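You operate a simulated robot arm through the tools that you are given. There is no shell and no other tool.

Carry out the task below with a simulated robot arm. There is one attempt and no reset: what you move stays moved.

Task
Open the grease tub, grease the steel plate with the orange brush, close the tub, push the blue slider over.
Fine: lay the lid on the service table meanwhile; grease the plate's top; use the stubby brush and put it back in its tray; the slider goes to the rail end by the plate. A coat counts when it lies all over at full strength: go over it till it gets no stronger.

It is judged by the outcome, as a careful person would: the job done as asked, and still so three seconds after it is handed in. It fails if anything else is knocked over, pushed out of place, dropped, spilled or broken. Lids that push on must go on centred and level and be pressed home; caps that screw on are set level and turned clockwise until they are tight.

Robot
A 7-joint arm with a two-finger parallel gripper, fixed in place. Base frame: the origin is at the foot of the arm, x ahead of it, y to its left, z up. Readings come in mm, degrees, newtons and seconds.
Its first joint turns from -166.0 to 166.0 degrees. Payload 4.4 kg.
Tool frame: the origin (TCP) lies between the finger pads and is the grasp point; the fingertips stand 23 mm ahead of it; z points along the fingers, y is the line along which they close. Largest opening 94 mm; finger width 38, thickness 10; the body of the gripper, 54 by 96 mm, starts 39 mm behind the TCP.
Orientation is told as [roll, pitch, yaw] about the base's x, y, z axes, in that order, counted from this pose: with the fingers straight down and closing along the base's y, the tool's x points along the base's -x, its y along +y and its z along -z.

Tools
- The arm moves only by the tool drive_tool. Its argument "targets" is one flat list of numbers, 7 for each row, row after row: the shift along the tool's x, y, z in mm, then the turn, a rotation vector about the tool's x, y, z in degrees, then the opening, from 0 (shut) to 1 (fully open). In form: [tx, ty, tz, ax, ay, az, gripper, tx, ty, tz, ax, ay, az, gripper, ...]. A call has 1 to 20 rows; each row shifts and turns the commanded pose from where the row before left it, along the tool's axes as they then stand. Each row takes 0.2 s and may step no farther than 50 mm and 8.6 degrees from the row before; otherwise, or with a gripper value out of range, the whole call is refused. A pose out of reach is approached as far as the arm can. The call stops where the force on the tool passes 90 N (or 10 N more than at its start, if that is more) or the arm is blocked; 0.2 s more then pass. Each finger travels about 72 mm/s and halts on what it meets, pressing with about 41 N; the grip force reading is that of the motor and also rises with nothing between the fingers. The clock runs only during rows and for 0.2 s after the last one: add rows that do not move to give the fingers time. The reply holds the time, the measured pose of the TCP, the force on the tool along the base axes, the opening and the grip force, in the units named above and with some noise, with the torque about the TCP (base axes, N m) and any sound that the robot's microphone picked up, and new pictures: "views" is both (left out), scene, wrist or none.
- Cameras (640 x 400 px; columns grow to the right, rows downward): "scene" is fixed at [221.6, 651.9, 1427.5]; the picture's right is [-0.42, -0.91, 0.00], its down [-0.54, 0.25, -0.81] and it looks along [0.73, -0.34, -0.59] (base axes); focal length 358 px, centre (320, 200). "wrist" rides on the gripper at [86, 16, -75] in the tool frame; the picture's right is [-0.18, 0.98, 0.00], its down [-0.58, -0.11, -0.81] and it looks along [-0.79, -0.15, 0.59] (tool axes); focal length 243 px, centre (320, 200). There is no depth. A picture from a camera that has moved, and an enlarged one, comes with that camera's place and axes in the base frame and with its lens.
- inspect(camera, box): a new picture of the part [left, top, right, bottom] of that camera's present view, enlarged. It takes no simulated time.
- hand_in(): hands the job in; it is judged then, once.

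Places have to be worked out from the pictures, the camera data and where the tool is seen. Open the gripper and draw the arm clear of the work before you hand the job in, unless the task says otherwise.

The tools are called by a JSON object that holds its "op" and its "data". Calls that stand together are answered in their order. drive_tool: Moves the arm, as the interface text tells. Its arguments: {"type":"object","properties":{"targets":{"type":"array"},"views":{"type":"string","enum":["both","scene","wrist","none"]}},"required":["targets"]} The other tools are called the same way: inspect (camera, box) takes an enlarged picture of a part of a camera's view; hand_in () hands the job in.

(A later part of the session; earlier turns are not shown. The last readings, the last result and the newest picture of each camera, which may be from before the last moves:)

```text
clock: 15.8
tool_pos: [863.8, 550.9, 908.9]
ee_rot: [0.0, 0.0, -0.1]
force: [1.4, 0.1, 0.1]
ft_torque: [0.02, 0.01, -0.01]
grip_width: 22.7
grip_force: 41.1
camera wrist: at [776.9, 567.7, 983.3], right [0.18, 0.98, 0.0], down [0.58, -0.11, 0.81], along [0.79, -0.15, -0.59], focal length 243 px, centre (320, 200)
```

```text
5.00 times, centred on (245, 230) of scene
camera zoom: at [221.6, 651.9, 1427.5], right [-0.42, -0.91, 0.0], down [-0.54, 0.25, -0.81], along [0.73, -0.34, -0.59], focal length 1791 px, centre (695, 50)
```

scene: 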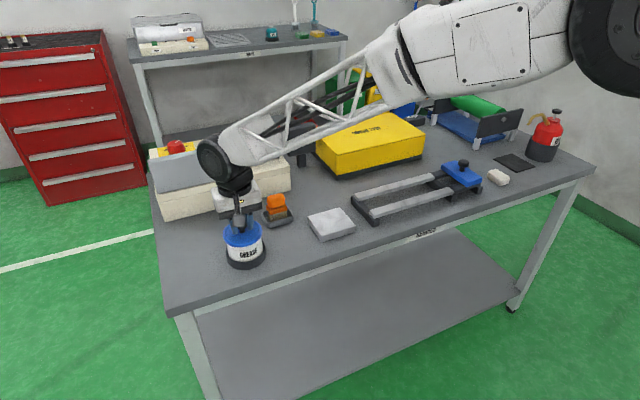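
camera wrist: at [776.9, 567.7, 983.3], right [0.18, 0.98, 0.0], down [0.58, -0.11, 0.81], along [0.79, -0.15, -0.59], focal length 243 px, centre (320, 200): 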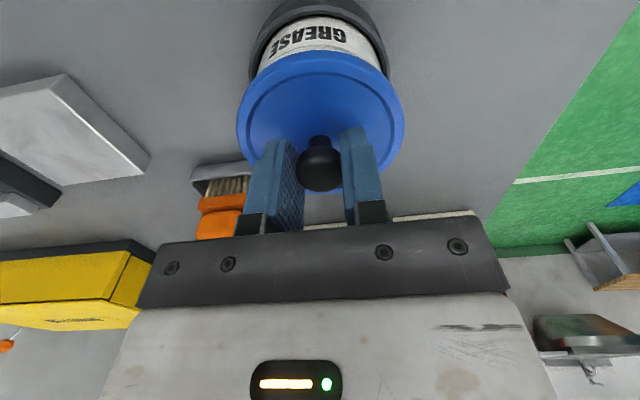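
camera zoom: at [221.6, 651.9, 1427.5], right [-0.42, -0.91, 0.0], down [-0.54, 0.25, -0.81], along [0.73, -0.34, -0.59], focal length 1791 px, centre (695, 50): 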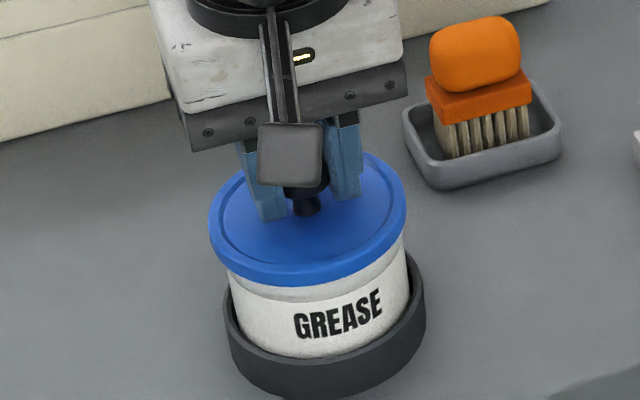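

The lid is lifting cleanly, with a gap showing above the tub and no resistance. I'll raise it clear and carry it to the free patch of service table at about (855, 432), between tub and plate, then lower to about 20 mm above the table and look.

{"op": "drive_tool", "data": {"targets": [0, 0, -10, 0, 0, 0, 0, 0, 0, -20, 0, 0, 0, 0, 0, 0, -25, 0, 0, 0, 0, 0, 0, 0, 0, 0, 0, 0, 2, -30, 0, 0, 0, 0, 0, 2, -30, 0, 0, 0, 0, 0, 2, -30, 0, 0, 0, 0, 0, 2, -28, 0, 0, 0, 0, 0, 0, 0, 0, 0, 0, 0, 0, 0, 0, 25, 0, 0, 0, 0, 0, 0, 25, 0, 0, 0, 0, 0, 0, 25, 0, 0, 0, 0, 0, 0, 18, 0, 0, 0, 0, 0, 0, 0, 0, 0, 0, 0], "views": "both"}}

{"op": "inspect", "data": {"camera": "scene", "box": [210, 180, 340, 280]}}

```text
clock: 18.8
tool_pos: [853.7, 430.7, 871.0]
ee_rot: [-0.1, 0.0, 0.0]
force: [0.7, -1.1, -0.1]
ft_torque: [-0.02, -0.01, 0.0]
grip_width: 22.5
grip_force: 40.9
camera wrist: at [768.5, 447.8, 945.0], right [0.18, 0.98, 0.0], down [0.58, -0.11, 0.81], along [0.79, -0.15, -0.59], focal length 243 px, centre (320, 200)
```

scene: 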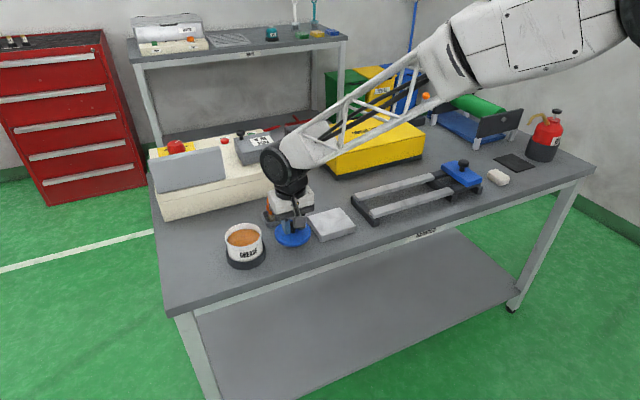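
wrist: 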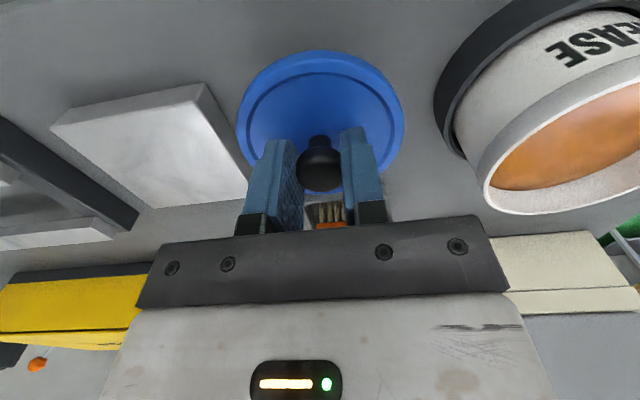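

```text
4.00 times, centred on (275, 230) of scene
camera zoom: at [221.6, 651.9, 1427.5], right [-0.42, -0.91, 0.0], down [-0.54, 0.25, -0.81], along [0.73, -0.34, -0.59], focal length 1433 px, centre (500, 80)
```

zoom: 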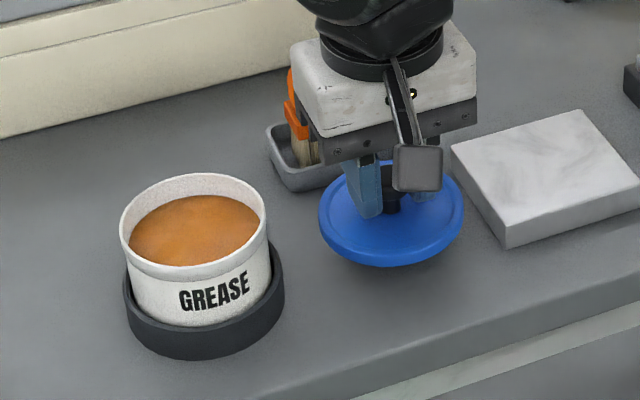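

The tub is open with grease near the rim, and the lid hangs level above free table. I'll shift it 6 mm toward +y to centre it between plate and tub, then lower toward contact.

{"op": "drive_tool", "data": {"targets": [0, 6, 0, 0, 0, 0, 0, 0, 0, 8, 0, 0, 0, 0, 0, 0, 8, 0, 0, 0, 0, 0, 0, 0, 0, 0, 0, 0], "views": "none"}}

{"op": "inspect", "data": {"camera": "scene", "box": [250, 200, 330, 250]}}

```text
clock: 19.8
tool_pos: [855.3, 439.5, 854.6]
ee_rot: [0.0, 0.0, 0.0]
force: [-0.4, 0.0, -0.6]
ft_torque: [-0.03, 0.01, 0.01]
grip_width: 22.7
grip_force: 41.3
```

```text
8.00 times, centred on (290, 225) of scene
camera zoom: at [221.6, 651.9, 1427.5], right [-0.42, -0.91, 0.0], down [-0.54, 0.25, -0.81], along [0.73, -0.34, -0.59], focal length 2865 px, centre (560, 0)
```

zoom: 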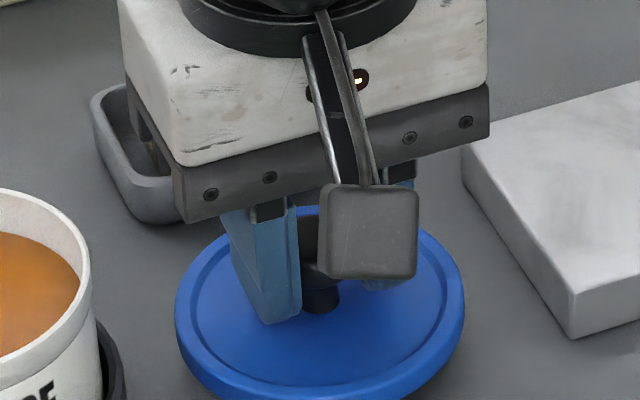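

The lid is still hovering with no contact at z≈854.6. I'll go down in small steps and watch for the force to rise.

{"op": "drive_tool", "data": {"targets": [0, 0, 2, 0, 0, 0, 0, 0, 0, 2, 0, 0, 0, 0, 0, 0, 2, 0, 0, 0, 0, 0, 0, 0, 0, 0, 0, 0], "views": "none"}}

{"op": "inspect", "data": {"camera": "scene", "box": [250, 210, 330, 260]}}

```text
clock: 20.8
tool_pos: [853.6, 439.2, 849.8]
ee_rot: [0.0, 0.1, 0.0]
force: [-0.2, -0.8, 0.2]
ft_torque: [0.02, 0.03, 0.02]
grip_width: 22.7
grip_force: 40.2
```

```text
8.00 times, centred on (290, 235) of scene
camera zoom: at [221.6, 651.9, 1427.5], right [-0.42, -0.91, 0.0], down [-0.54, 0.25, -0.81], along [0.73, -0.34, -0.59], focal length 2865 px, centre (560, -80)
```

zoom: 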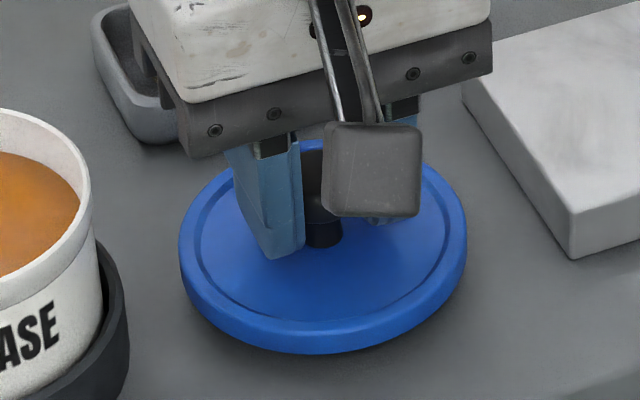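

The shadow shows a small gap left. I'll go on down in 2 mm steps.

{"op": "drive_tool", "data": {"targets": [0, 0, 2, 0, 0, 0, 0, 0, 0, 2, 0, 0, 0, 0, 0, 0, 0, 0, 0, 0, 0], "views": "none"}}

```text
clock: 21.6
tool_pos: [854.5, 440.0, 844.8]
ee_rot: [0.0, 0.0, 0.0]
force: [0.4, -0.3, -0.9]
ft_torque: [0.01, -0.02, 0.04]
grip_width: 22.6
grip_force: 41.5
```

No contact at 844.8 yet, so I'll continue down.

{"op": "drive_tool", "data": {"targets": [0, 0, 2, 0, 0, 0, 0, 0, 0, 2, 0, 0, 0, 0, 0, 0, 0, 0, 0, 0, 0], "views": "none"}}

{"op": "inspect", "data": {"camera": "scene", "box": [250, 210, 330, 260]}}

```text
clock: 22.4
tool_pos: [854.4, 439.9, 840.2]
ee_rot: [0.0, 0.0, -0.1]
force: [0.0, 0.0, -0.6]
ft_torque: [0.01, 0.0, -0.01]
grip_width: 22.6
grip_force: 41.2
```

```text
8.00 times, centred on (290, 235) of scene
camera zoom: at [221.6, 651.9, 1427.5], right [-0.42, -0.91, 0.0], down [-0.54, 0.25, -0.81], along [0.73, -0.34, -0.59], focal length 2865 px, centre (560, -80)
```

zoom: 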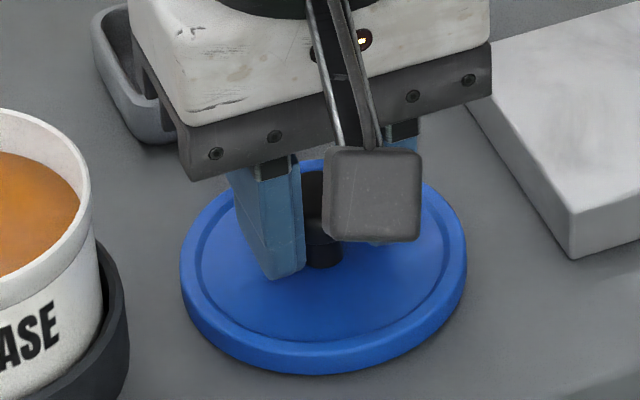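

The lid came down with the fingers and still shows no contact at 840. I'll continue in 2 mm steps.

{"op": "drive_tool", "data": {"targets": [0, 0, 2, 0, 0, 0, 0, 0, 0, 2, 0, 0, 0, 0, 0, 0, 0, 0, 0, 0, 0], "views": "none"}}

```text
clock: 23.2
tool_pos: [854.8, 438.9, 837.7]
ee_rot: [0.0, -0.1, 0.0]
force: [0.2, -4.6, 17.4]
ft_torque: [-0.08, -0.04, -0.03]
grip_width: 22.7
grip_force: 41.0
```

Contact at last: 17 N with TCP z≈837.7, so the lid is on the table (top surface z≈802). I'll ease up 1.5 mm to unload it, then open the fingers to release.

{"op": "drive_tool", "data": {"targets": [0, 0, -1.5, 0, 0, 0, 0, 0, 0, 0, 0, 0, 0, 0.1, 0, 0, 0, 0, 0, 0, 0.2, 0, 0, 0, 0, 0, 0, 0.3, 0, 0, 0, 0, 0, 0, 0.45, 0, 0, 0, 0, 0, 0, 0.45], "views": "both"}}

{"op": "inspect", "data": {"camera": "wrist", "box": [220, 20, 420, 220]}}

{"op": "inspect", "data": {"camera": "scene", "box": [250, 210, 330, 260]}}

```text
clock: 24.6
tool_pos: [854.0, 438.1, 838.7]
ee_rot: [0.0, 0.0, 0.0]
force: [0.5, 0.5, 0.5]
ft_torque: [0.03, 0.02, -0.03]
grip_width: 42.5
grip_force: 0.0
camera wrist: at [767.9, 455.4, 912.7], right [0.18, 0.98, 0.0], down [0.58, -0.11, 0.81], along [0.79, -0.15, -0.59], focal length 243 px, centre (320, 200)
```

scene: 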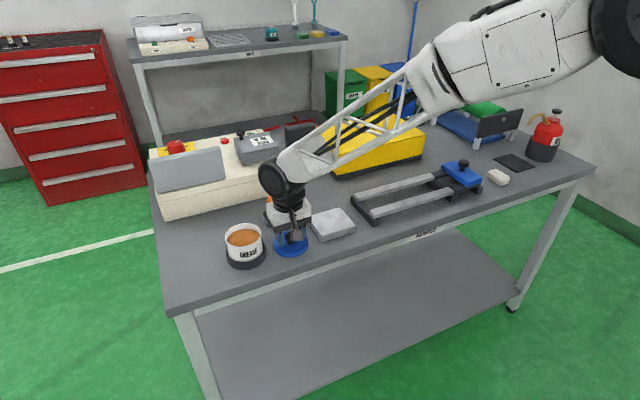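
wrist: 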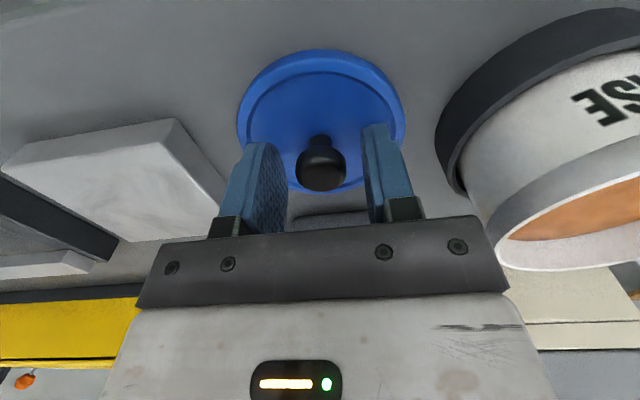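

```text
2.00 times, centred on (320, 120) of wrist
camera zoom: at [767.9, 455.4, 912.7], right [0.18, 0.98, 0.0], down [0.58, -0.11, 0.81], along [0.79, -0.15, -0.59], focal length 485 px, centre (320, 360)
```

zoom: 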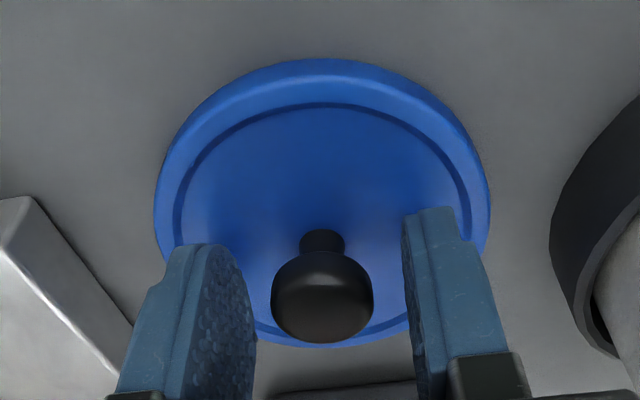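

```text
8.00 times, centred on (290, 235) of scene
camera zoom: at [221.6, 651.9, 1427.5], right [-0.42, -0.91, 0.0], down [-0.54, 0.25, -0.81], along [0.73, -0.34, -0.59], focal length 2865 px, centre (560, -80)
```

zoom: 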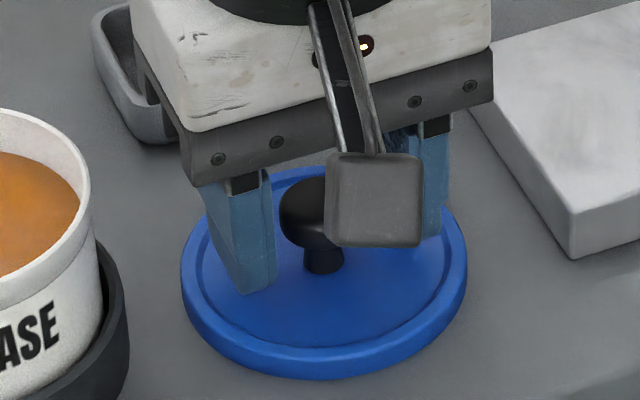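

The lid rests flat on the table and is released. I'll raise clear of the knob and turn the gripper 90° (counter-clockwise from above) so it can close across the brush's narrow side.

{"op": "drive_tool", "data": {"targets": [0, 0, -15, 0, 0, 0, 0.5, 0, 0, -30, 0, 0, 0, 0.6, 0, 0, -40, 0, 0, 0, 0.6, 0, 0, -25, 0, 0, 0, 0.6, 0, 0, 0, 0, 0, -8.5, 0.6, 0, 0, 0, 0, 0, -8.5, 0.6, 0, 0, 0, 0, 0, -8.5, 0.6, 0, 0, 0, 0, 0, -8.5, 0.6, 0, 0, 0, 0, 0, -8.5, 0.6, 0, 0, 0, 0, 0, -8.5, 0.6, 0, 0, 0, 0, 0, -8.5, 0.6, 0, 0, 0, 0, 0, -8.5, 0.6, 0, 0, 0, 0, 0, -8.5, 0.6, 0, 0, 0, 0, 0, -8.5, 0.6, 0, 0, 0, 0, 0, -5, 0.6, 0, 0, 0, 0, 0, 0, 0.6], "views": "both"}}

{"op": "inspect", "data": {"camera": "scene", "box": [210, 170, 370, 270]}}

```text
clock: 28.0
tool_pos: [855.6, 439.6, 948.9]
ee_rot: [0.1, 0.0, 90.2]
force: [-1.1, 0.3, 0.6]
ft_torque: [-0.01, 0.0, -0.03]
grip_width: 56.5
grip_force: 0.0
camera wrist: at [839.1, 353.1, 1022.4], right [-0.98, 0.18, 0.0], down [0.11, 0.58, 0.81], along [0.15, 0.79, -0.59], focal length 243 px, centre (320, 200)
```

scene: 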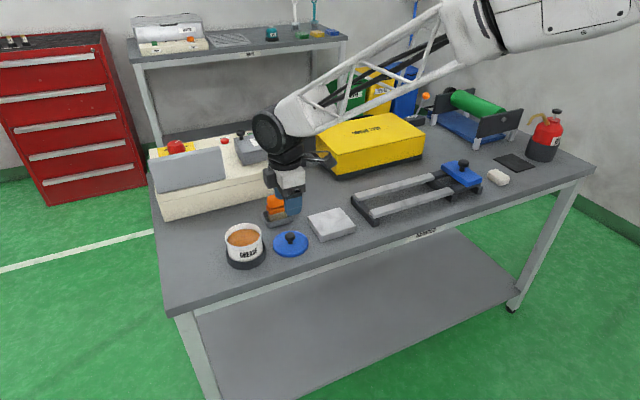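
wrist: 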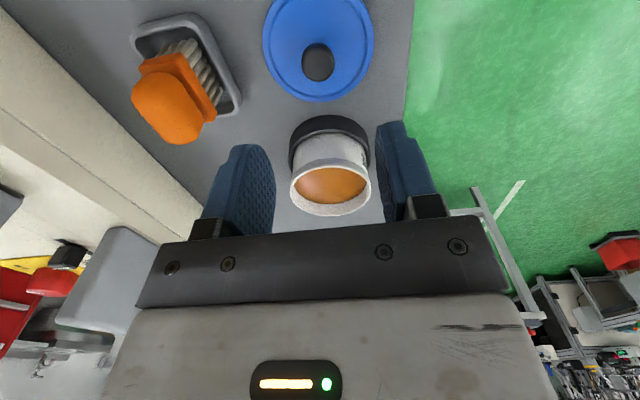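

```text
4.00 times, centred on (290, 220) of scene
camera zoom: at [221.6, 651.9, 1427.5], right [-0.42, -0.91, 0.0], down [-0.54, 0.25, -0.81], along [0.73, -0.34, -0.59], focal length 1433 px, centre (440, 120)
```

zoom: 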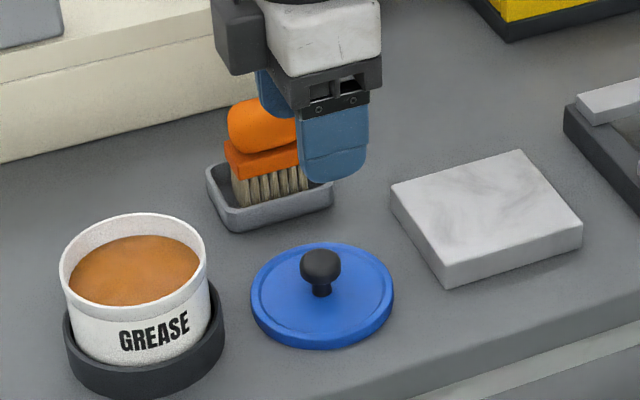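

Now I have an orthogonal view. I'll zoom the wrist view on the brush to fix its position along x and y.

{"op": "inspect", "data": {"camera": "wrist", "box": [100, 0, 260, 160]}}

{"op": "inspect", "data": {"camera": "wrist", "box": [260, 80, 400, 220]}}

```text
2.50 times, centred on (180, 80) of wrist
camera zoom: at [839.1, 353.1, 1022.4], right [-0.98, 0.18, 0.0], down [0.11, 0.58, 0.81], along [0.15, 0.79, -0.59], focal length 606 px, centre (670, 500)
```

zoom: 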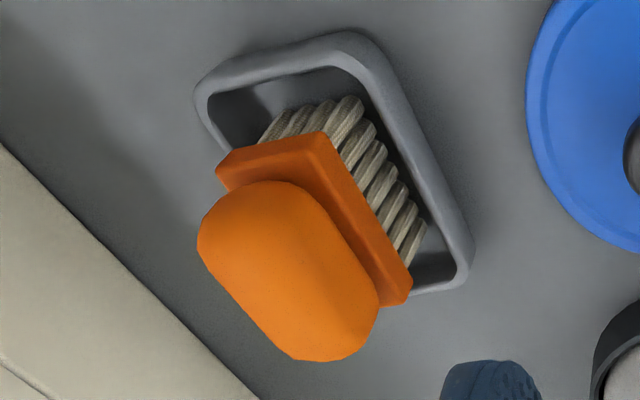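

```text
2.86 times, centred on (330, 150) of wrist
camera zoom: at [839.1, 353.1, 1022.4], right [-0.98, 0.18, 0.0], down [0.11, 0.58, 0.81], along [0.15, 0.79, -0.59], focal length 693 px, centre (291, 343)
```

zoom: 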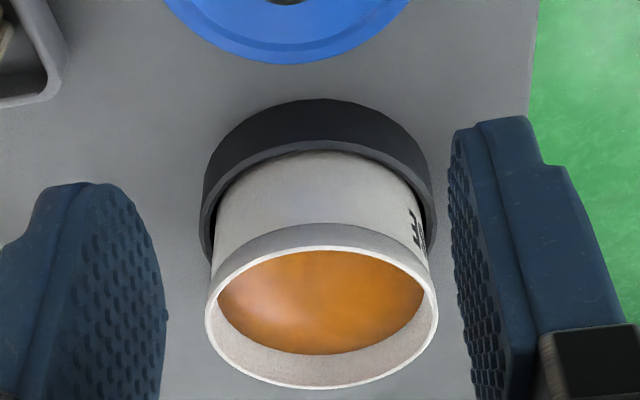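

Combining both views, the brush handle centre is near (968.5, 436.5), z≈855, with the block's near face at x≈954.5. I'll move above it and lower to z≈905 to check alignment.

{"op": "drive_tool", "data": {"targets": [0.6, -38, 0, 0, 0, 0, 0.6, 0.5, -38, 0, 0, 0, 0, 0.6, 0.5, -37.6, 0, 0, 0, 0, 0.6, 0, 0, 20, 0, 0, 0, 0.6, 0, 0, 23, 0, 0, 0, 0.6, 0, 0, 0, 0, 0, 0, 0.6, 0, 0, 0, 0, 0, 0, 0.6], "views": "both"}}

{"op": "inspect", "data": {"camera": "wrist", "box": [220, 0, 420, 200]}}

{"op": "inspect", "data": {"camera": "scene", "box": [240, 160, 320, 230]}}

```text
clock: 29.6
tool_pos: [969.6, 439.1, 904.3]
ee_rot: [0.0, -0.1, 90.1]
force: [-0.3, 0.8, 0.6]
ft_torque: [-0.03, -0.02, 0.01]
grip_width: 56.3
grip_force: 0.0
camera wrist: at [953.2, 352.3, 978.9], right [-0.98, 0.18, 0.0], down [0.11, 0.58, 0.81], along [0.15, 0.79, -0.59], focal length 243 px, centre (320, 200)
```

scene: 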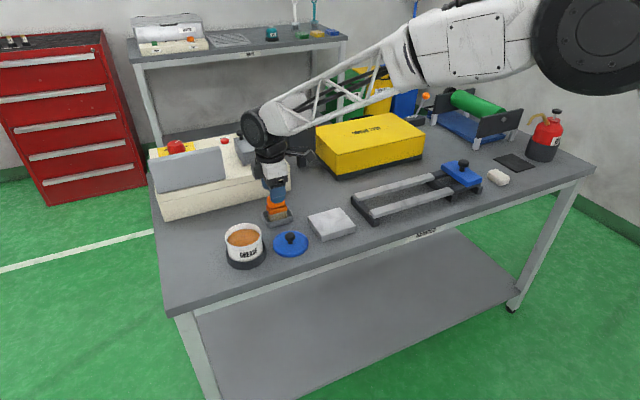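
wrist: 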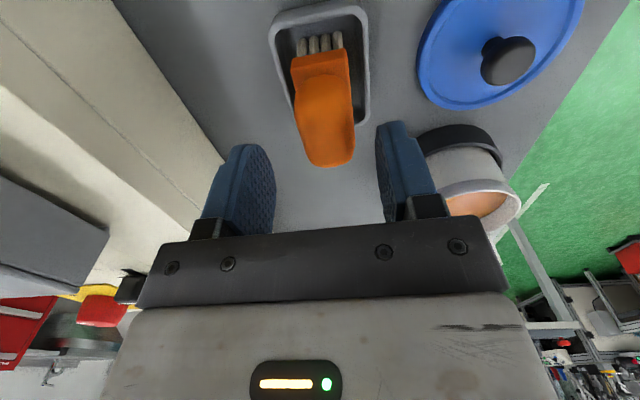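

```text
2.00 times, centred on (320, 100) of wrist
camera zoom: at [953.2, 352.3, 978.9], right [-0.98, 0.18, 0.0], down [0.11, 0.58, 0.81], along [0.15, 0.79, -0.59], focal length 485 px, centre (320, 400)
```

zoom: 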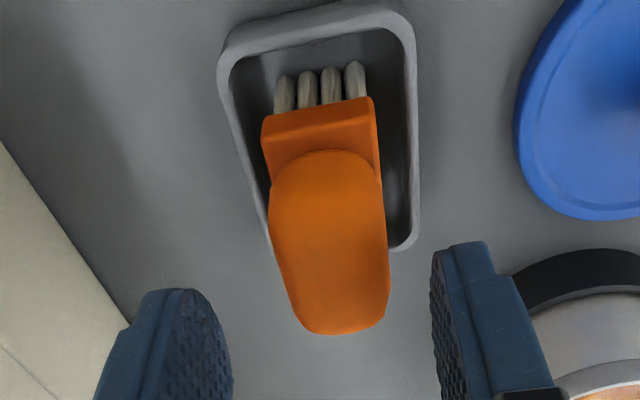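

```text
5.71 times, centred on (280, 195) of scene
camera zoom: at [221.6, 651.9, 1427.5], right [-0.42, -0.91, 0.0], down [-0.54, 0.25, -0.81], along [0.73, -0.34, -0.59], focal length 2047 px, centre (549, 229)
```

zoom: 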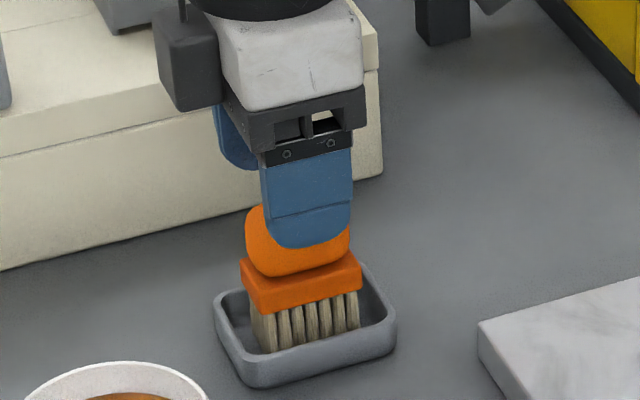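

The brush is centred between the fingers to within about 2 mm. I'll correct x by -2 mm and lower to z≈871 to check how far the fingertips are from the block.

{"op": "drive_tool", "data": {"targets": [0, 2, 0, 0, 0, 0, 0.6, 0, 0, 17, 0, 0, 0, 0.6, 0, 0, 17, 0, 0, 0, 0.6, 0, 0, 0, 0, 0, 0, 0.6, 0, 0, 0, 0, 0, 0, 0.6], "views": "none"}}

{"op": "inspect", "data": {"camera": "wrist", "box": [220, 30, 420, 230]}}

{"op": "inspect", "data": {"camera": "scene", "box": [250, 180, 310, 230]}}

```text
clock: 30.8
tool_pos: [967.6, 438.8, 870.9]
ee_rot: [0.0, 0.1, 89.9]
force: [0.8, -0.3, 0.4]
ft_torque: [-0.02, -0.01, -0.04]
grip_width: 56.7
grip_force: 0.2
```

```text
2.00 times, centred on (320, 130) of wrist
camera zoom: at [951.5, 352.1, 944.9], right [-0.98, 0.18, 0.0], down [0.11, 0.58, 0.81], along [0.15, 0.79, -0.59], focal length 485 px, centre (320, 340)
```

zoom: 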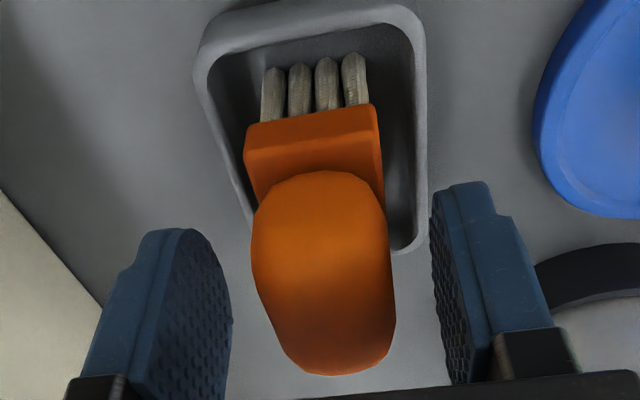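

```text
8.00 times, centred on (280, 205) of scene
camera zoom: at [221.6, 651.9, 1427.5], right [-0.42, -0.91, 0.0], down [-0.54, 0.25, -0.81], along [0.73, -0.34, -0.59], focal length 2865 px, centre (640, 160)
```

zoom: 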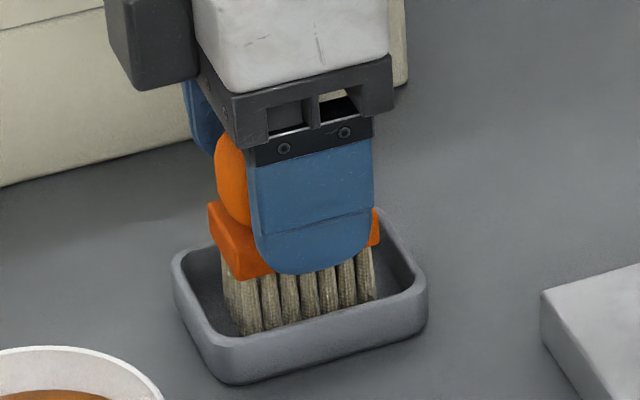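

The fingertips are about 3 mm above the orange block and the handle sits between the pads. I'll go down 2 mm, nudge 1.5 mm toward +x to centre, and close on the handle.

{"op": "drive_tool", "data": {"targets": [0, -1.5, 2, 0, 0, 0, 0.6, 0, 0, 0, 0, 0, 0, 0.4, 0, 0, 0, 0, 0, 0, 0.25, 0, 0, 0, 0, 0, 0, 0.1, 0, 0, 0, 0, 0, 0, 0, 0, 0, 0, 0, 0, 0, 0], "views": "both"}}

{"op": "inspect", "data": {"camera": "wrist", "box": [220, 30, 420, 230]}}

{"op": "inspect", "data": {"camera": "scene", "box": [250, 180, 310, 230]}}

```text
clock: 32.2
tool_pos: [968.7, 438.4, 868.2]
ee_rot: [0.1, 0.0, 90.0]
force: [1.0, -0.4, -0.4]
ft_torque: [0.0, 0.01, 0.0]
grip_width: 29.9
grip_force: 40.3
camera wrist: at [952.9, 352.0, 943.0], right [-0.98, 0.18, 0.0], down [0.11, 0.58, 0.81], along [0.15, 0.79, -0.59], focal length 243 px, centre (320, 200)
```

scene: 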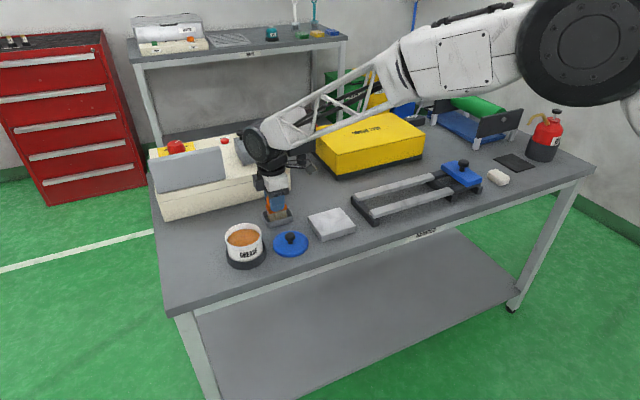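
wrist: 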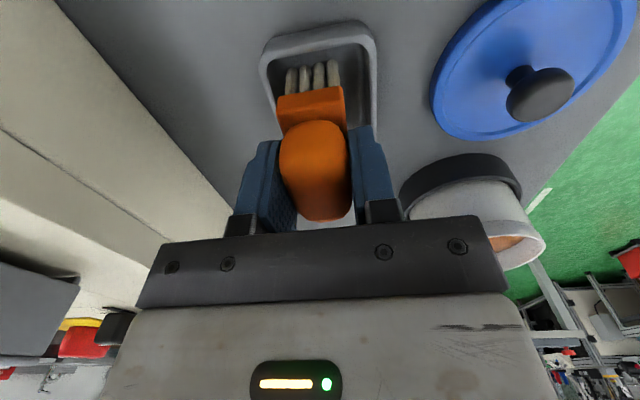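

```text
2.00 times, centred on (320, 130) of wrist
camera zoom: at [952.9, 352.0, 943.0], right [-0.98, 0.18, 0.0], down [0.11, 0.58, 0.81], along [0.15, 0.79, -0.59], focal length 485 px, centre (320, 340)
```

zoom: 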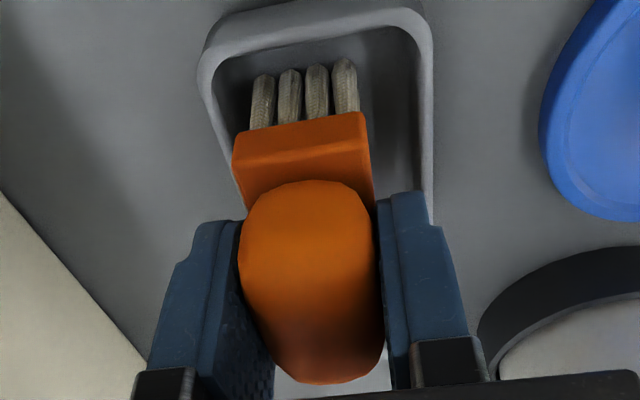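

```text
8.00 times, centred on (280, 205) of scene
camera zoom: at [221.6, 651.9, 1427.5], right [-0.42, -0.91, 0.0], down [-0.54, 0.25, -0.81], along [0.73, -0.34, -0.59], focal length 2865 px, centre (640, 160)
```

zoom: 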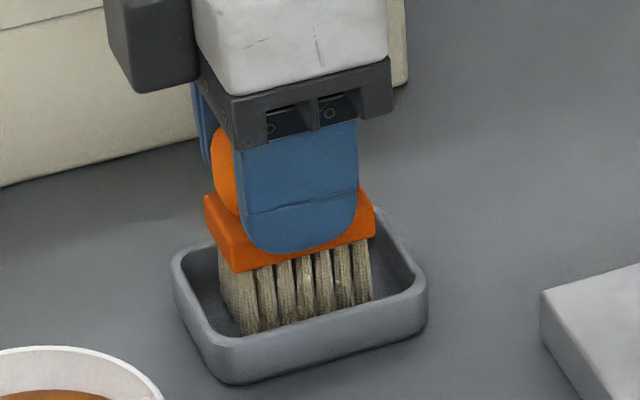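

The brush is gripped firmly (29.9 mm, 40 N). I'll lift it straight up out of its tray by 100 mm and look at how it hangs.

{"op": "drive_tool", "data": {"targets": [0, 0, -5, 0, 0, 0, 0, 0, 0, -10, 0, 0, 0, 0, 0, 0, -20, 0, 0, 0, 0, 0, 0, -30, 0, 0, 0, 0, 0, 0, -35, 0, 0, 0, 0, 0, 0, 0, 0, 0, 0, 0], "views": "both"}}

{"op": "inspect", "data": {"camera": "wrist", "box": [200, 0, 440, 230]}}

{"op": "inspect", "data": {"camera": "scene", "box": [210, 140, 370, 260]}}

```text
clock: 33.6
tool_pos: [967.5, 437.1, 971.8]
ee_rot: [0.0, -0.1, 90.0]
force: [0.2, 0.3, 0.0]
ft_torque: [0.0, 0.0, 0.06]
grip_width: 29.9
grip_force: 41.1
camera wrist: at [951.7, 351.9, 1045.5], right [-0.98, 0.18, 0.0], down [0.11, 0.58, 0.81], along [0.15, 0.79, -0.59], focal length 243 px, centre (320, 200)
```

scene: 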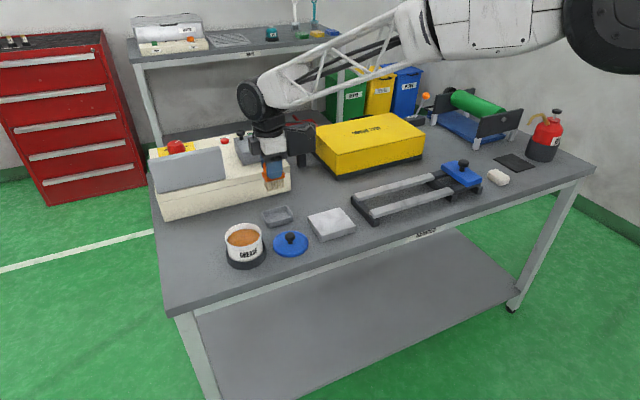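
wrist: 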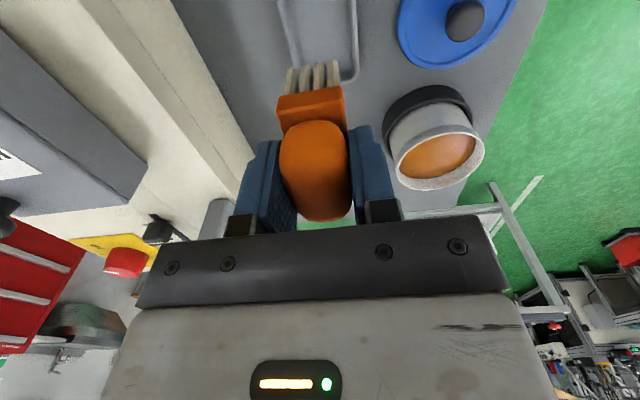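

```text
1.74 times, centred on (320, 115) of wrist
camera zoom: at [951.7, 351.9, 1045.5], right [-0.98, 0.18, 0.0], down [0.11, 0.58, 0.81], along [0.15, 0.79, -0.59], focal length 422 px, centre (320, 348)
```

zoom: 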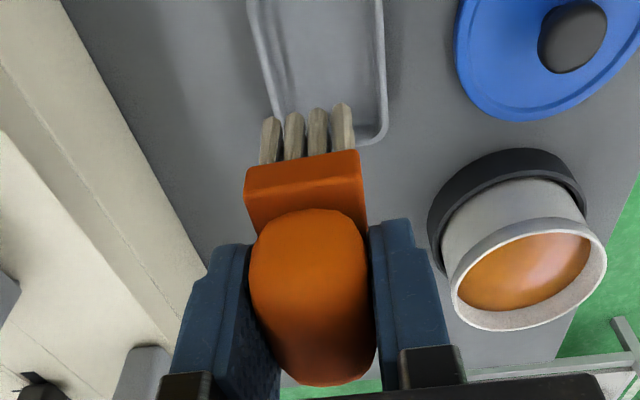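

```text
3.33 times, centred on (290, 200) of scene
camera zoom: at [221.6, 651.9, 1427.5], right [-0.42, -0.91, 0.0], down [-0.54, 0.25, -0.81], along [0.73, -0.34, -0.59], focal length 1194 px, centre (420, 200)
```

zoom: 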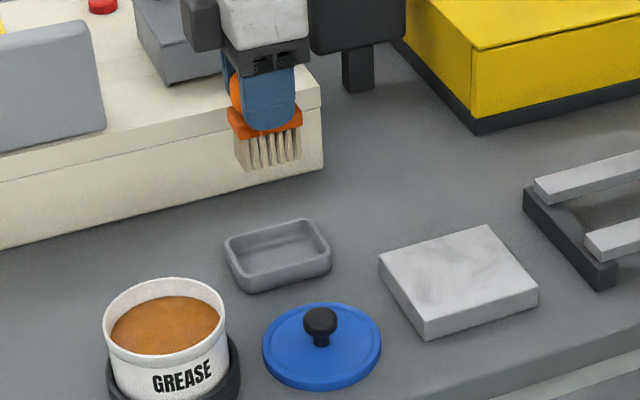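

The brush hangs straight and the tray stayed put. I'll move over the tub axis (863, 551) and lower so the bristle tips are about 10 mm above the rim, then check alignment.

{"op": "drive_tool", "data": {"targets": [-28.6, 26.25, 0, 0, 0, 0, 0, -28.6, 26.25, 0, 0, 0, 0, 0, -28.6, 26.25, 0, 0, 0, 0, 0, -28.7, 26.25, 0, 0, 0, 0, 0, 0, 0, 12, 0, 0, 0, 0, 0, 0, 12, 0, 0, 0, 0, 0, 0, 0, 0, 0, 0, 0, 0, 0, 0, 0, 0, 0, 0], "views": "both"}}

{"op": "inspect", "data": {"camera": "wrist", "box": [200, 0, 440, 230]}}

{"op": "inspect", "data": {"camera": "scene", "box": [205, 185, 285, 270]}}

```text
clock: 35.4
tool_pos: [862.7, 553.8, 944.8]
ee_rot: [0.1, 0.0, 90.1]
force: [-0.3, -0.3, 0.2]
ft_torque: [0.0, -0.01, 0.01]
grip_width: 29.8
grip_force: 40.9
camera wrist: at [846.9, 468.2, 1020.1], right [-0.98, 0.18, 0.0], down [0.11, 0.58, 0.81], along [0.15, 0.79, -0.59], focal length 243 px, centre (320, 200)
```

scene: 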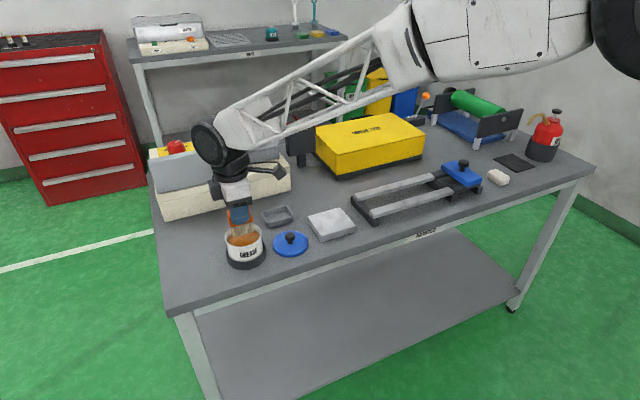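
wrist: 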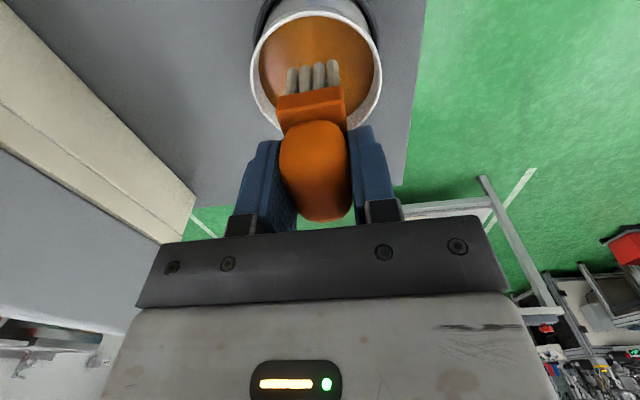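

```text
1.74 times, centred on (320, 115) of wrist
camera zoom: at [846.9, 468.2, 1020.1], right [-0.98, 0.18, 0.0], down [0.11, 0.58, 0.81], along [0.15, 0.79, -0.59], focal length 422 px, centre (320, 348)
```

zoom: 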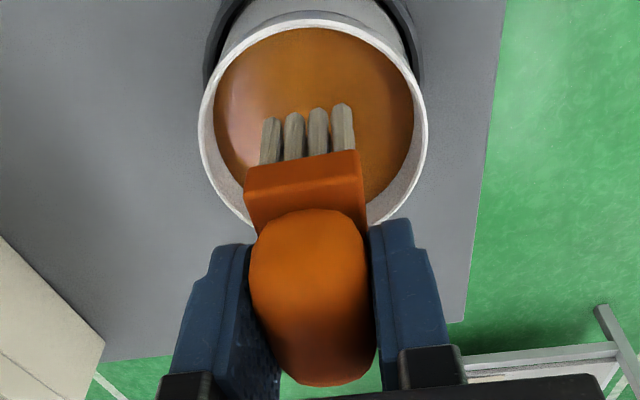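

```text
4.71 times, centred on (245, 228) of scene
camera zoom: at [221.6, 651.9, 1427.5], right [-0.42, -0.91, 0.0], down [-0.54, 0.25, -0.81], along [0.73, -0.34, -0.59], focal length 1685 px, centre (673, 71)
```

zoom: 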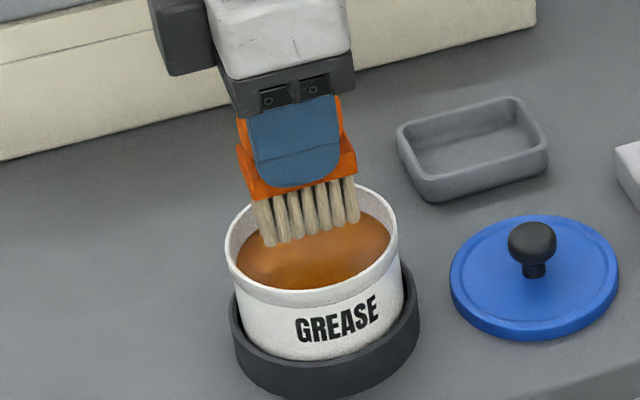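

The bristles are centred inside the tub opening (within about 2 mm). I'll lower 30 mm so the tips enter the grease, with block and fingers staying above the rim.

{"op": "drive_tool", "data": {"targets": [0, 0, 10, 0, 0, 0, 0, 0, 0, 10, 0, 0, 0, 0, 0, 0, 10, 0, 0, 0, 0, 0, 0, 0, 0, 0, 0, 0, 0, 0, 0, 0, 0, 0, 0], "views": "both"}}

{"op": "inspect", "data": {"camera": "scene", "box": [205, 185, 285, 270]}}

{"op": "inspect", "data": {"camera": "wrist", "box": [200, 0, 440, 230]}}

```text
clock: 36.6
tool_pos: [864.6, 554.2, 918.2]
ee_rot: [-0.3, -0.2, 89.9]
force: [-4.7, -0.3, 52.5]
ft_torque: [0.04, 0.37, -0.05]
grip_width: 30.4
grip_force: 41.7
camera wrist: at [847.8, 467.5, 992.8], right [-0.98, 0.18, 0.0], down [0.1, 0.58, 0.81], along [0.15, 0.79, -0.59], focal length 243 px, centre (320, 200)
```

scene: 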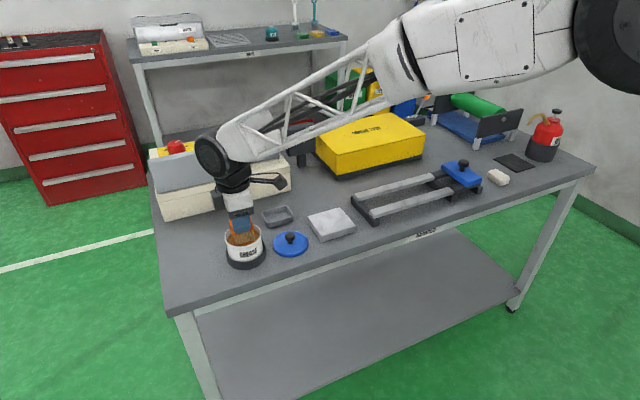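
wrist: 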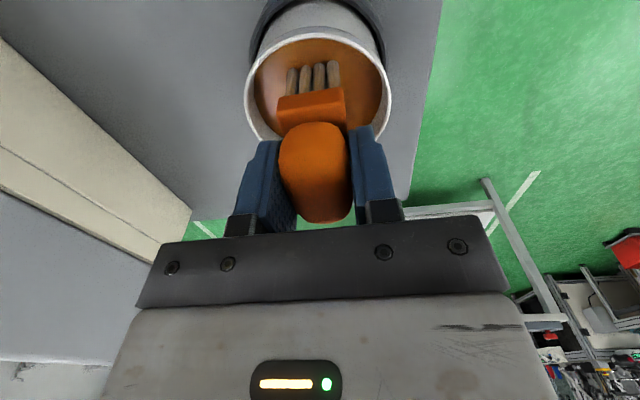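

```text
4.71 times, centred on (245, 228) of scene
camera zoom: at [221.6, 651.9, 1427.5], right [-0.42, -0.91, 0.0], down [-0.54, 0.25, -0.81], along [0.73, -0.34, -0.59], focal length 1685 px, centre (673, 71)
```

zoom: 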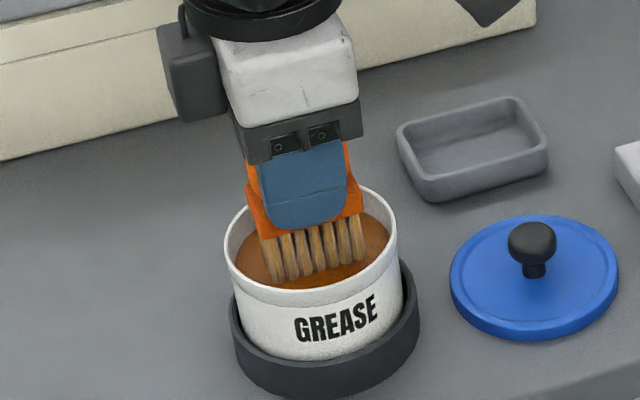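

```text
1.74 times, centred on (320, 115) of wrist
camera zoom: at [847.8, 467.5, 992.8], right [-0.98, 0.18, 0.0], down [0.1, 0.58, 0.81], along [0.15, 0.79, -0.59], focal length 422 px, centre (320, 348)
```

zoom: 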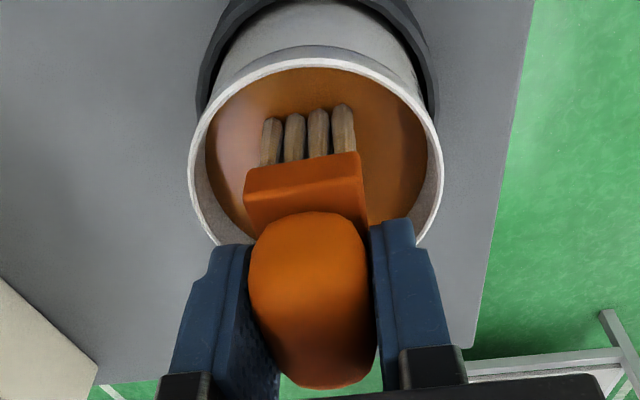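

The bristles have turned grease-brown, and the 52 N shows the surface is firm at about TCP z≈920, so that dip is deep enough. I'll raise gently and look at the load on the brush.

{"op": "drive_tool", "data": {"targets": [0, 0, -5, 0, 0, 0, 0, 0, 0, -5, 0, 0, 0, 0, 0, 0, -10, 0, 0, 0, 0, 0, 0, -15, 0, 0, 0, 0, 0, 0, 0, 0, 0, 0, 0, 0, 0, 0, 0, 0, 0, 0], "views": "both"}}

{"op": "inspect", "data": {"camera": "scene", "box": [205, 185, 285, 270]}}

{"op": "inspect", "data": {"camera": "wrist", "box": [200, 0, 440, 230]}}

```text
clock: 38.0
tool_pos: [862.6, 552.2, 949.9]
ee_rot: [0.0, 0.0, 89.9]
force: [0.2, -0.3, -0.6]
ft_torque: [-0.03, 0.0, -0.01]
grip_width: 30.0
grip_force: 40.7
camera wrist: at [847.9, 466.2, 1023.8], right [-0.98, 0.18, 0.0], down [0.11, 0.58, 0.81], along [0.15, 0.79, -0.59], focal length 243 px, centre (320, 200)
```

scene: 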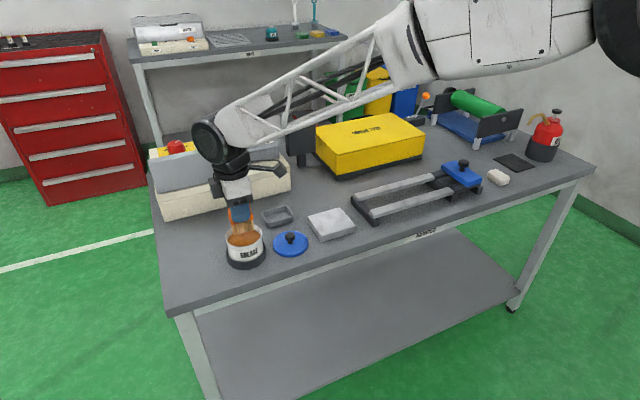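
wrist: 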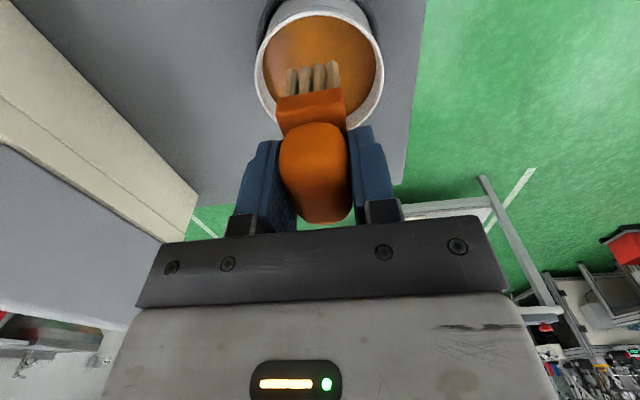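

```text
4.71 times, centred on (245, 228) of scene
camera zoom: at [221.6, 651.9, 1427.5], right [-0.42, -0.91, 0.0], down [-0.54, 0.25, -0.81], along [0.73, -0.34, -0.59], focal length 1685 px, centre (673, 71)
```

zoom: 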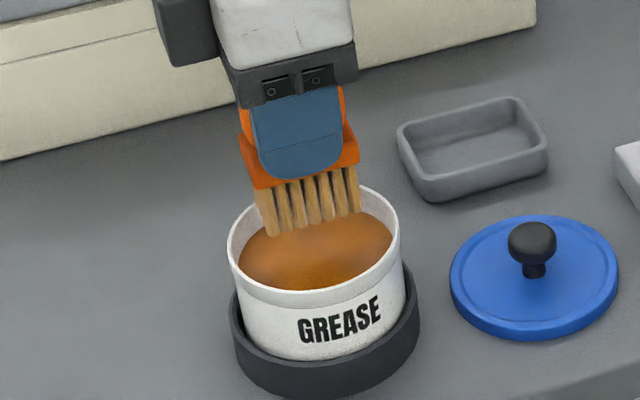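

```text
1.74 times, centred on (320, 115) of wrist
camera zoom: at [847.9, 466.2, 1023.8], right [-0.98, 0.18, 0.0], down [0.11, 0.58, 0.81], along [0.15, 0.79, -0.59], focal length 422 px, centre (320, 348)
```

zoom: 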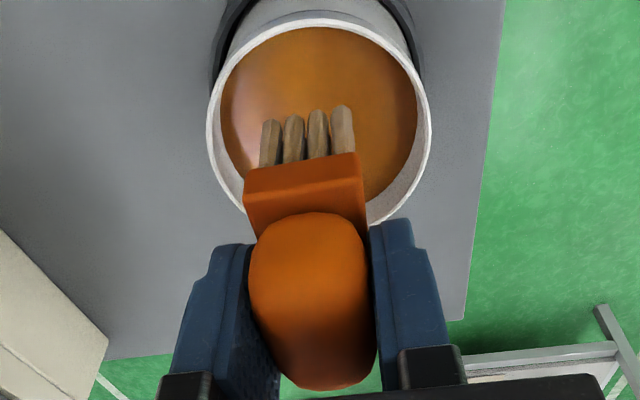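

The brush is loaded (tan bristles) and nothing is dripping; the tub moved at most 1–2 mm within its base. I'll carry the brush around behind the lid to the plate's far left part at (905, 347), stopping a little above the surface.

{"op": "drive_tool", "data": {"targets": [27, -20.7, -5, 0, 0, 0, 0, 27, -20.7, -5, 0, 0, 0, 0, 27, -20.6, 0, 0, 0, 0, 0, 40, 0, 0, 0, 0, 0, 0, 40, 0, 0, 0, 0, 0, 0, 43, 20, 0, 0, 0, 0, 0, 0, 0, 20, 0, 0, 0, 0, 0, 0, 20, 0, 0, 0, 0, 0, 0, 15, 0, 0, 0, 0, 0, 0, 0, 0, 0, 0, 0, 0, 0, 0, 0, 0, 0, 0], "views": "both"}}

{"op": "inspect", "data": {"camera": "scene", "box": [270, 170, 370, 250]}}

{"op": "inspect", "data": {"camera": "wrist", "box": [200, 0, 440, 230]}}

```text
clock: 40.4
tool_pos: [905.0, 347.6, 904.8]
ee_rot: [0.0, 0.1, 90.0]
force: [-0.4, -0.3, -0.3]
ft_torque: [-0.01, 0.0, 0.01]
grip_width: 29.5
grip_force: 40.8
camera wrist: at [888.8, 260.7, 979.7], right [-0.98, 0.18, 0.0], down [0.11, 0.58, 0.81], along [0.15, 0.79, -0.59], focal length 243 px, centre (320, 200)
```

scene: 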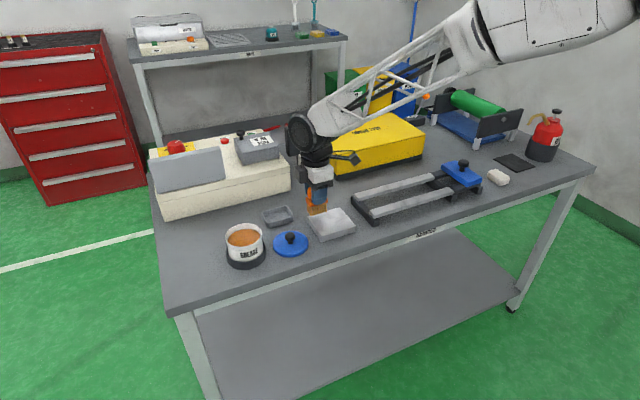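
wrist: 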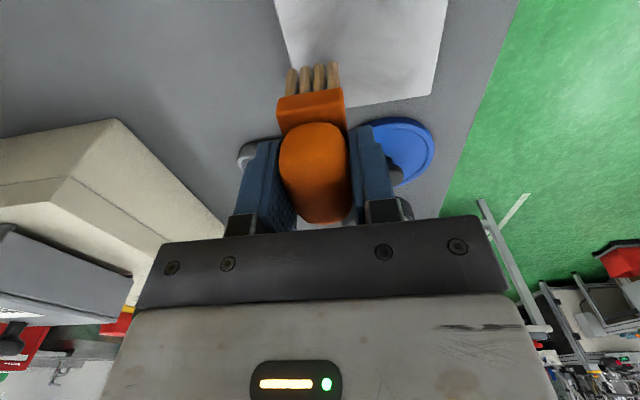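

```text
5.00 times, centred on (320, 210) of scene
camera zoom: at [221.6, 651.9, 1427.5], right [-0.42, -0.91, 0.0], down [-0.54, 0.25, -0.81], along [0.73, -0.34, -0.59], focal length 1791 px, centre (320, 150)
```

zoom: 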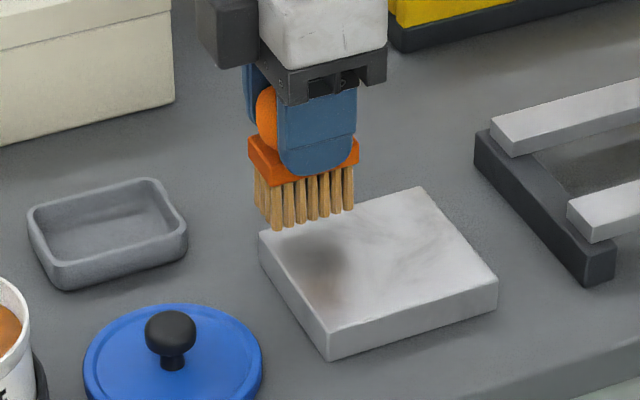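

```text
1.74 times, centred on (320, 115) of wrist
camera zoom: at [888.8, 260.7, 979.7], right [-0.98, 0.18, 0.0], down [0.11, 0.58, 0.81], along [0.15, 0.79, -0.59], focal length 422 px, centre (320, 348)
```

zoom: 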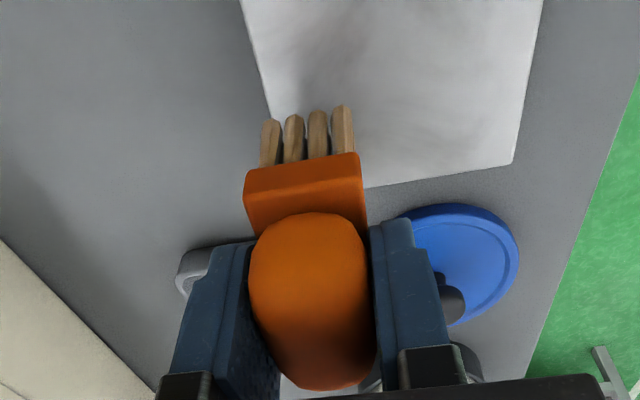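

The plate is confirmed at x≈830–918, y≈268–366, and the brush sits over its far left corner region. I'll lower 10 mm and then in small steps until the bristles touch.

{"op": "drive_tool", "data": {"targets": [0, 0, 6, 0, 0, 0, 0, 0, 0, 4, 0, 0, 0, 0, 0, 0, 2, 0, 0, 0, 0, 0, 0, 0, 0, 0, 0, 0], "views": "none"}}

```text
clock: 41.4
tool_pos: [905.6, 347.2, 892.9]
ee_rot: [0.1, 0.1, 90.1]
force: [0.6, -0.3, 0.1]
ft_torque: [0.03, -0.01, 0.0]
grip_width: 30.2
grip_force: 41.1
```

No contact at 893 yet, so I'll go on down in 2 mm steps.

{"op": "drive_tool", "data": {"targets": [0, 0, 2, 0, 0, 0, 0, 0, 0, 2, 0, 0, 0, 0, 0, 0, 0, 0, 0, 0, 0], "views": "none"}}

{"op": "inspect", "data": {"camera": "scene", "box": [285, 185, 365, 245]}}

```text
clock: 42.2
tool_pos: [904.5, 347.6, 888.9]
ee_rot: [-0.1, 0.0, 90.1]
force: [-0.2, -1.0, -0.6]
ft_torque: [-0.02, 0.02, 0.05]
grip_width: 29.8
grip_force: 41.0
```

```text
6.67 times, centred on (325, 215) of scene
camera zoom: at [221.6, 651.9, 1427.5], right [-0.42, -0.91, 0.0], down [-0.54, 0.25, -0.81], along [0.73, -0.34, -0.59], focal length 2388 px, centre (287, 100)
```

zoom: 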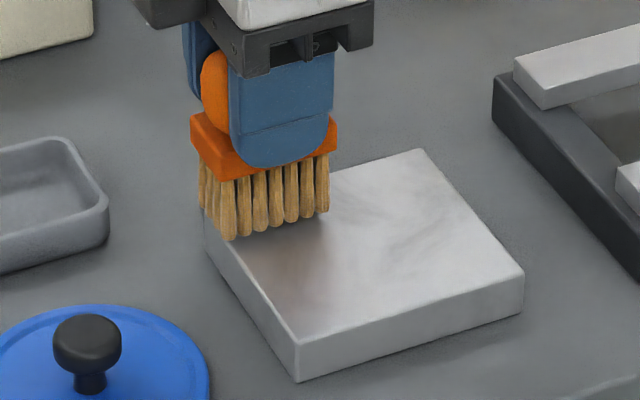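

The tips are a few millimetres above the plate. I'll continue down.

{"op": "drive_tool", "data": {"targets": [0, 0, 1.5, 0, 0, 0, 0, 0, 0, 1.5, 0, 0, 0, 0, 0, 0, 0, 0, 0, 0, 0], "views": "none"}}

```text
clock: 43.0
tool_pos: [906.0, 347.3, 885.3]
ee_rot: [0.1, 0.1, 90.0]
force: [0.0, -1.0, -0.9]
ft_torque: [0.02, 0.03, 0.02]
grip_width: 29.9
grip_force: 41.5
```

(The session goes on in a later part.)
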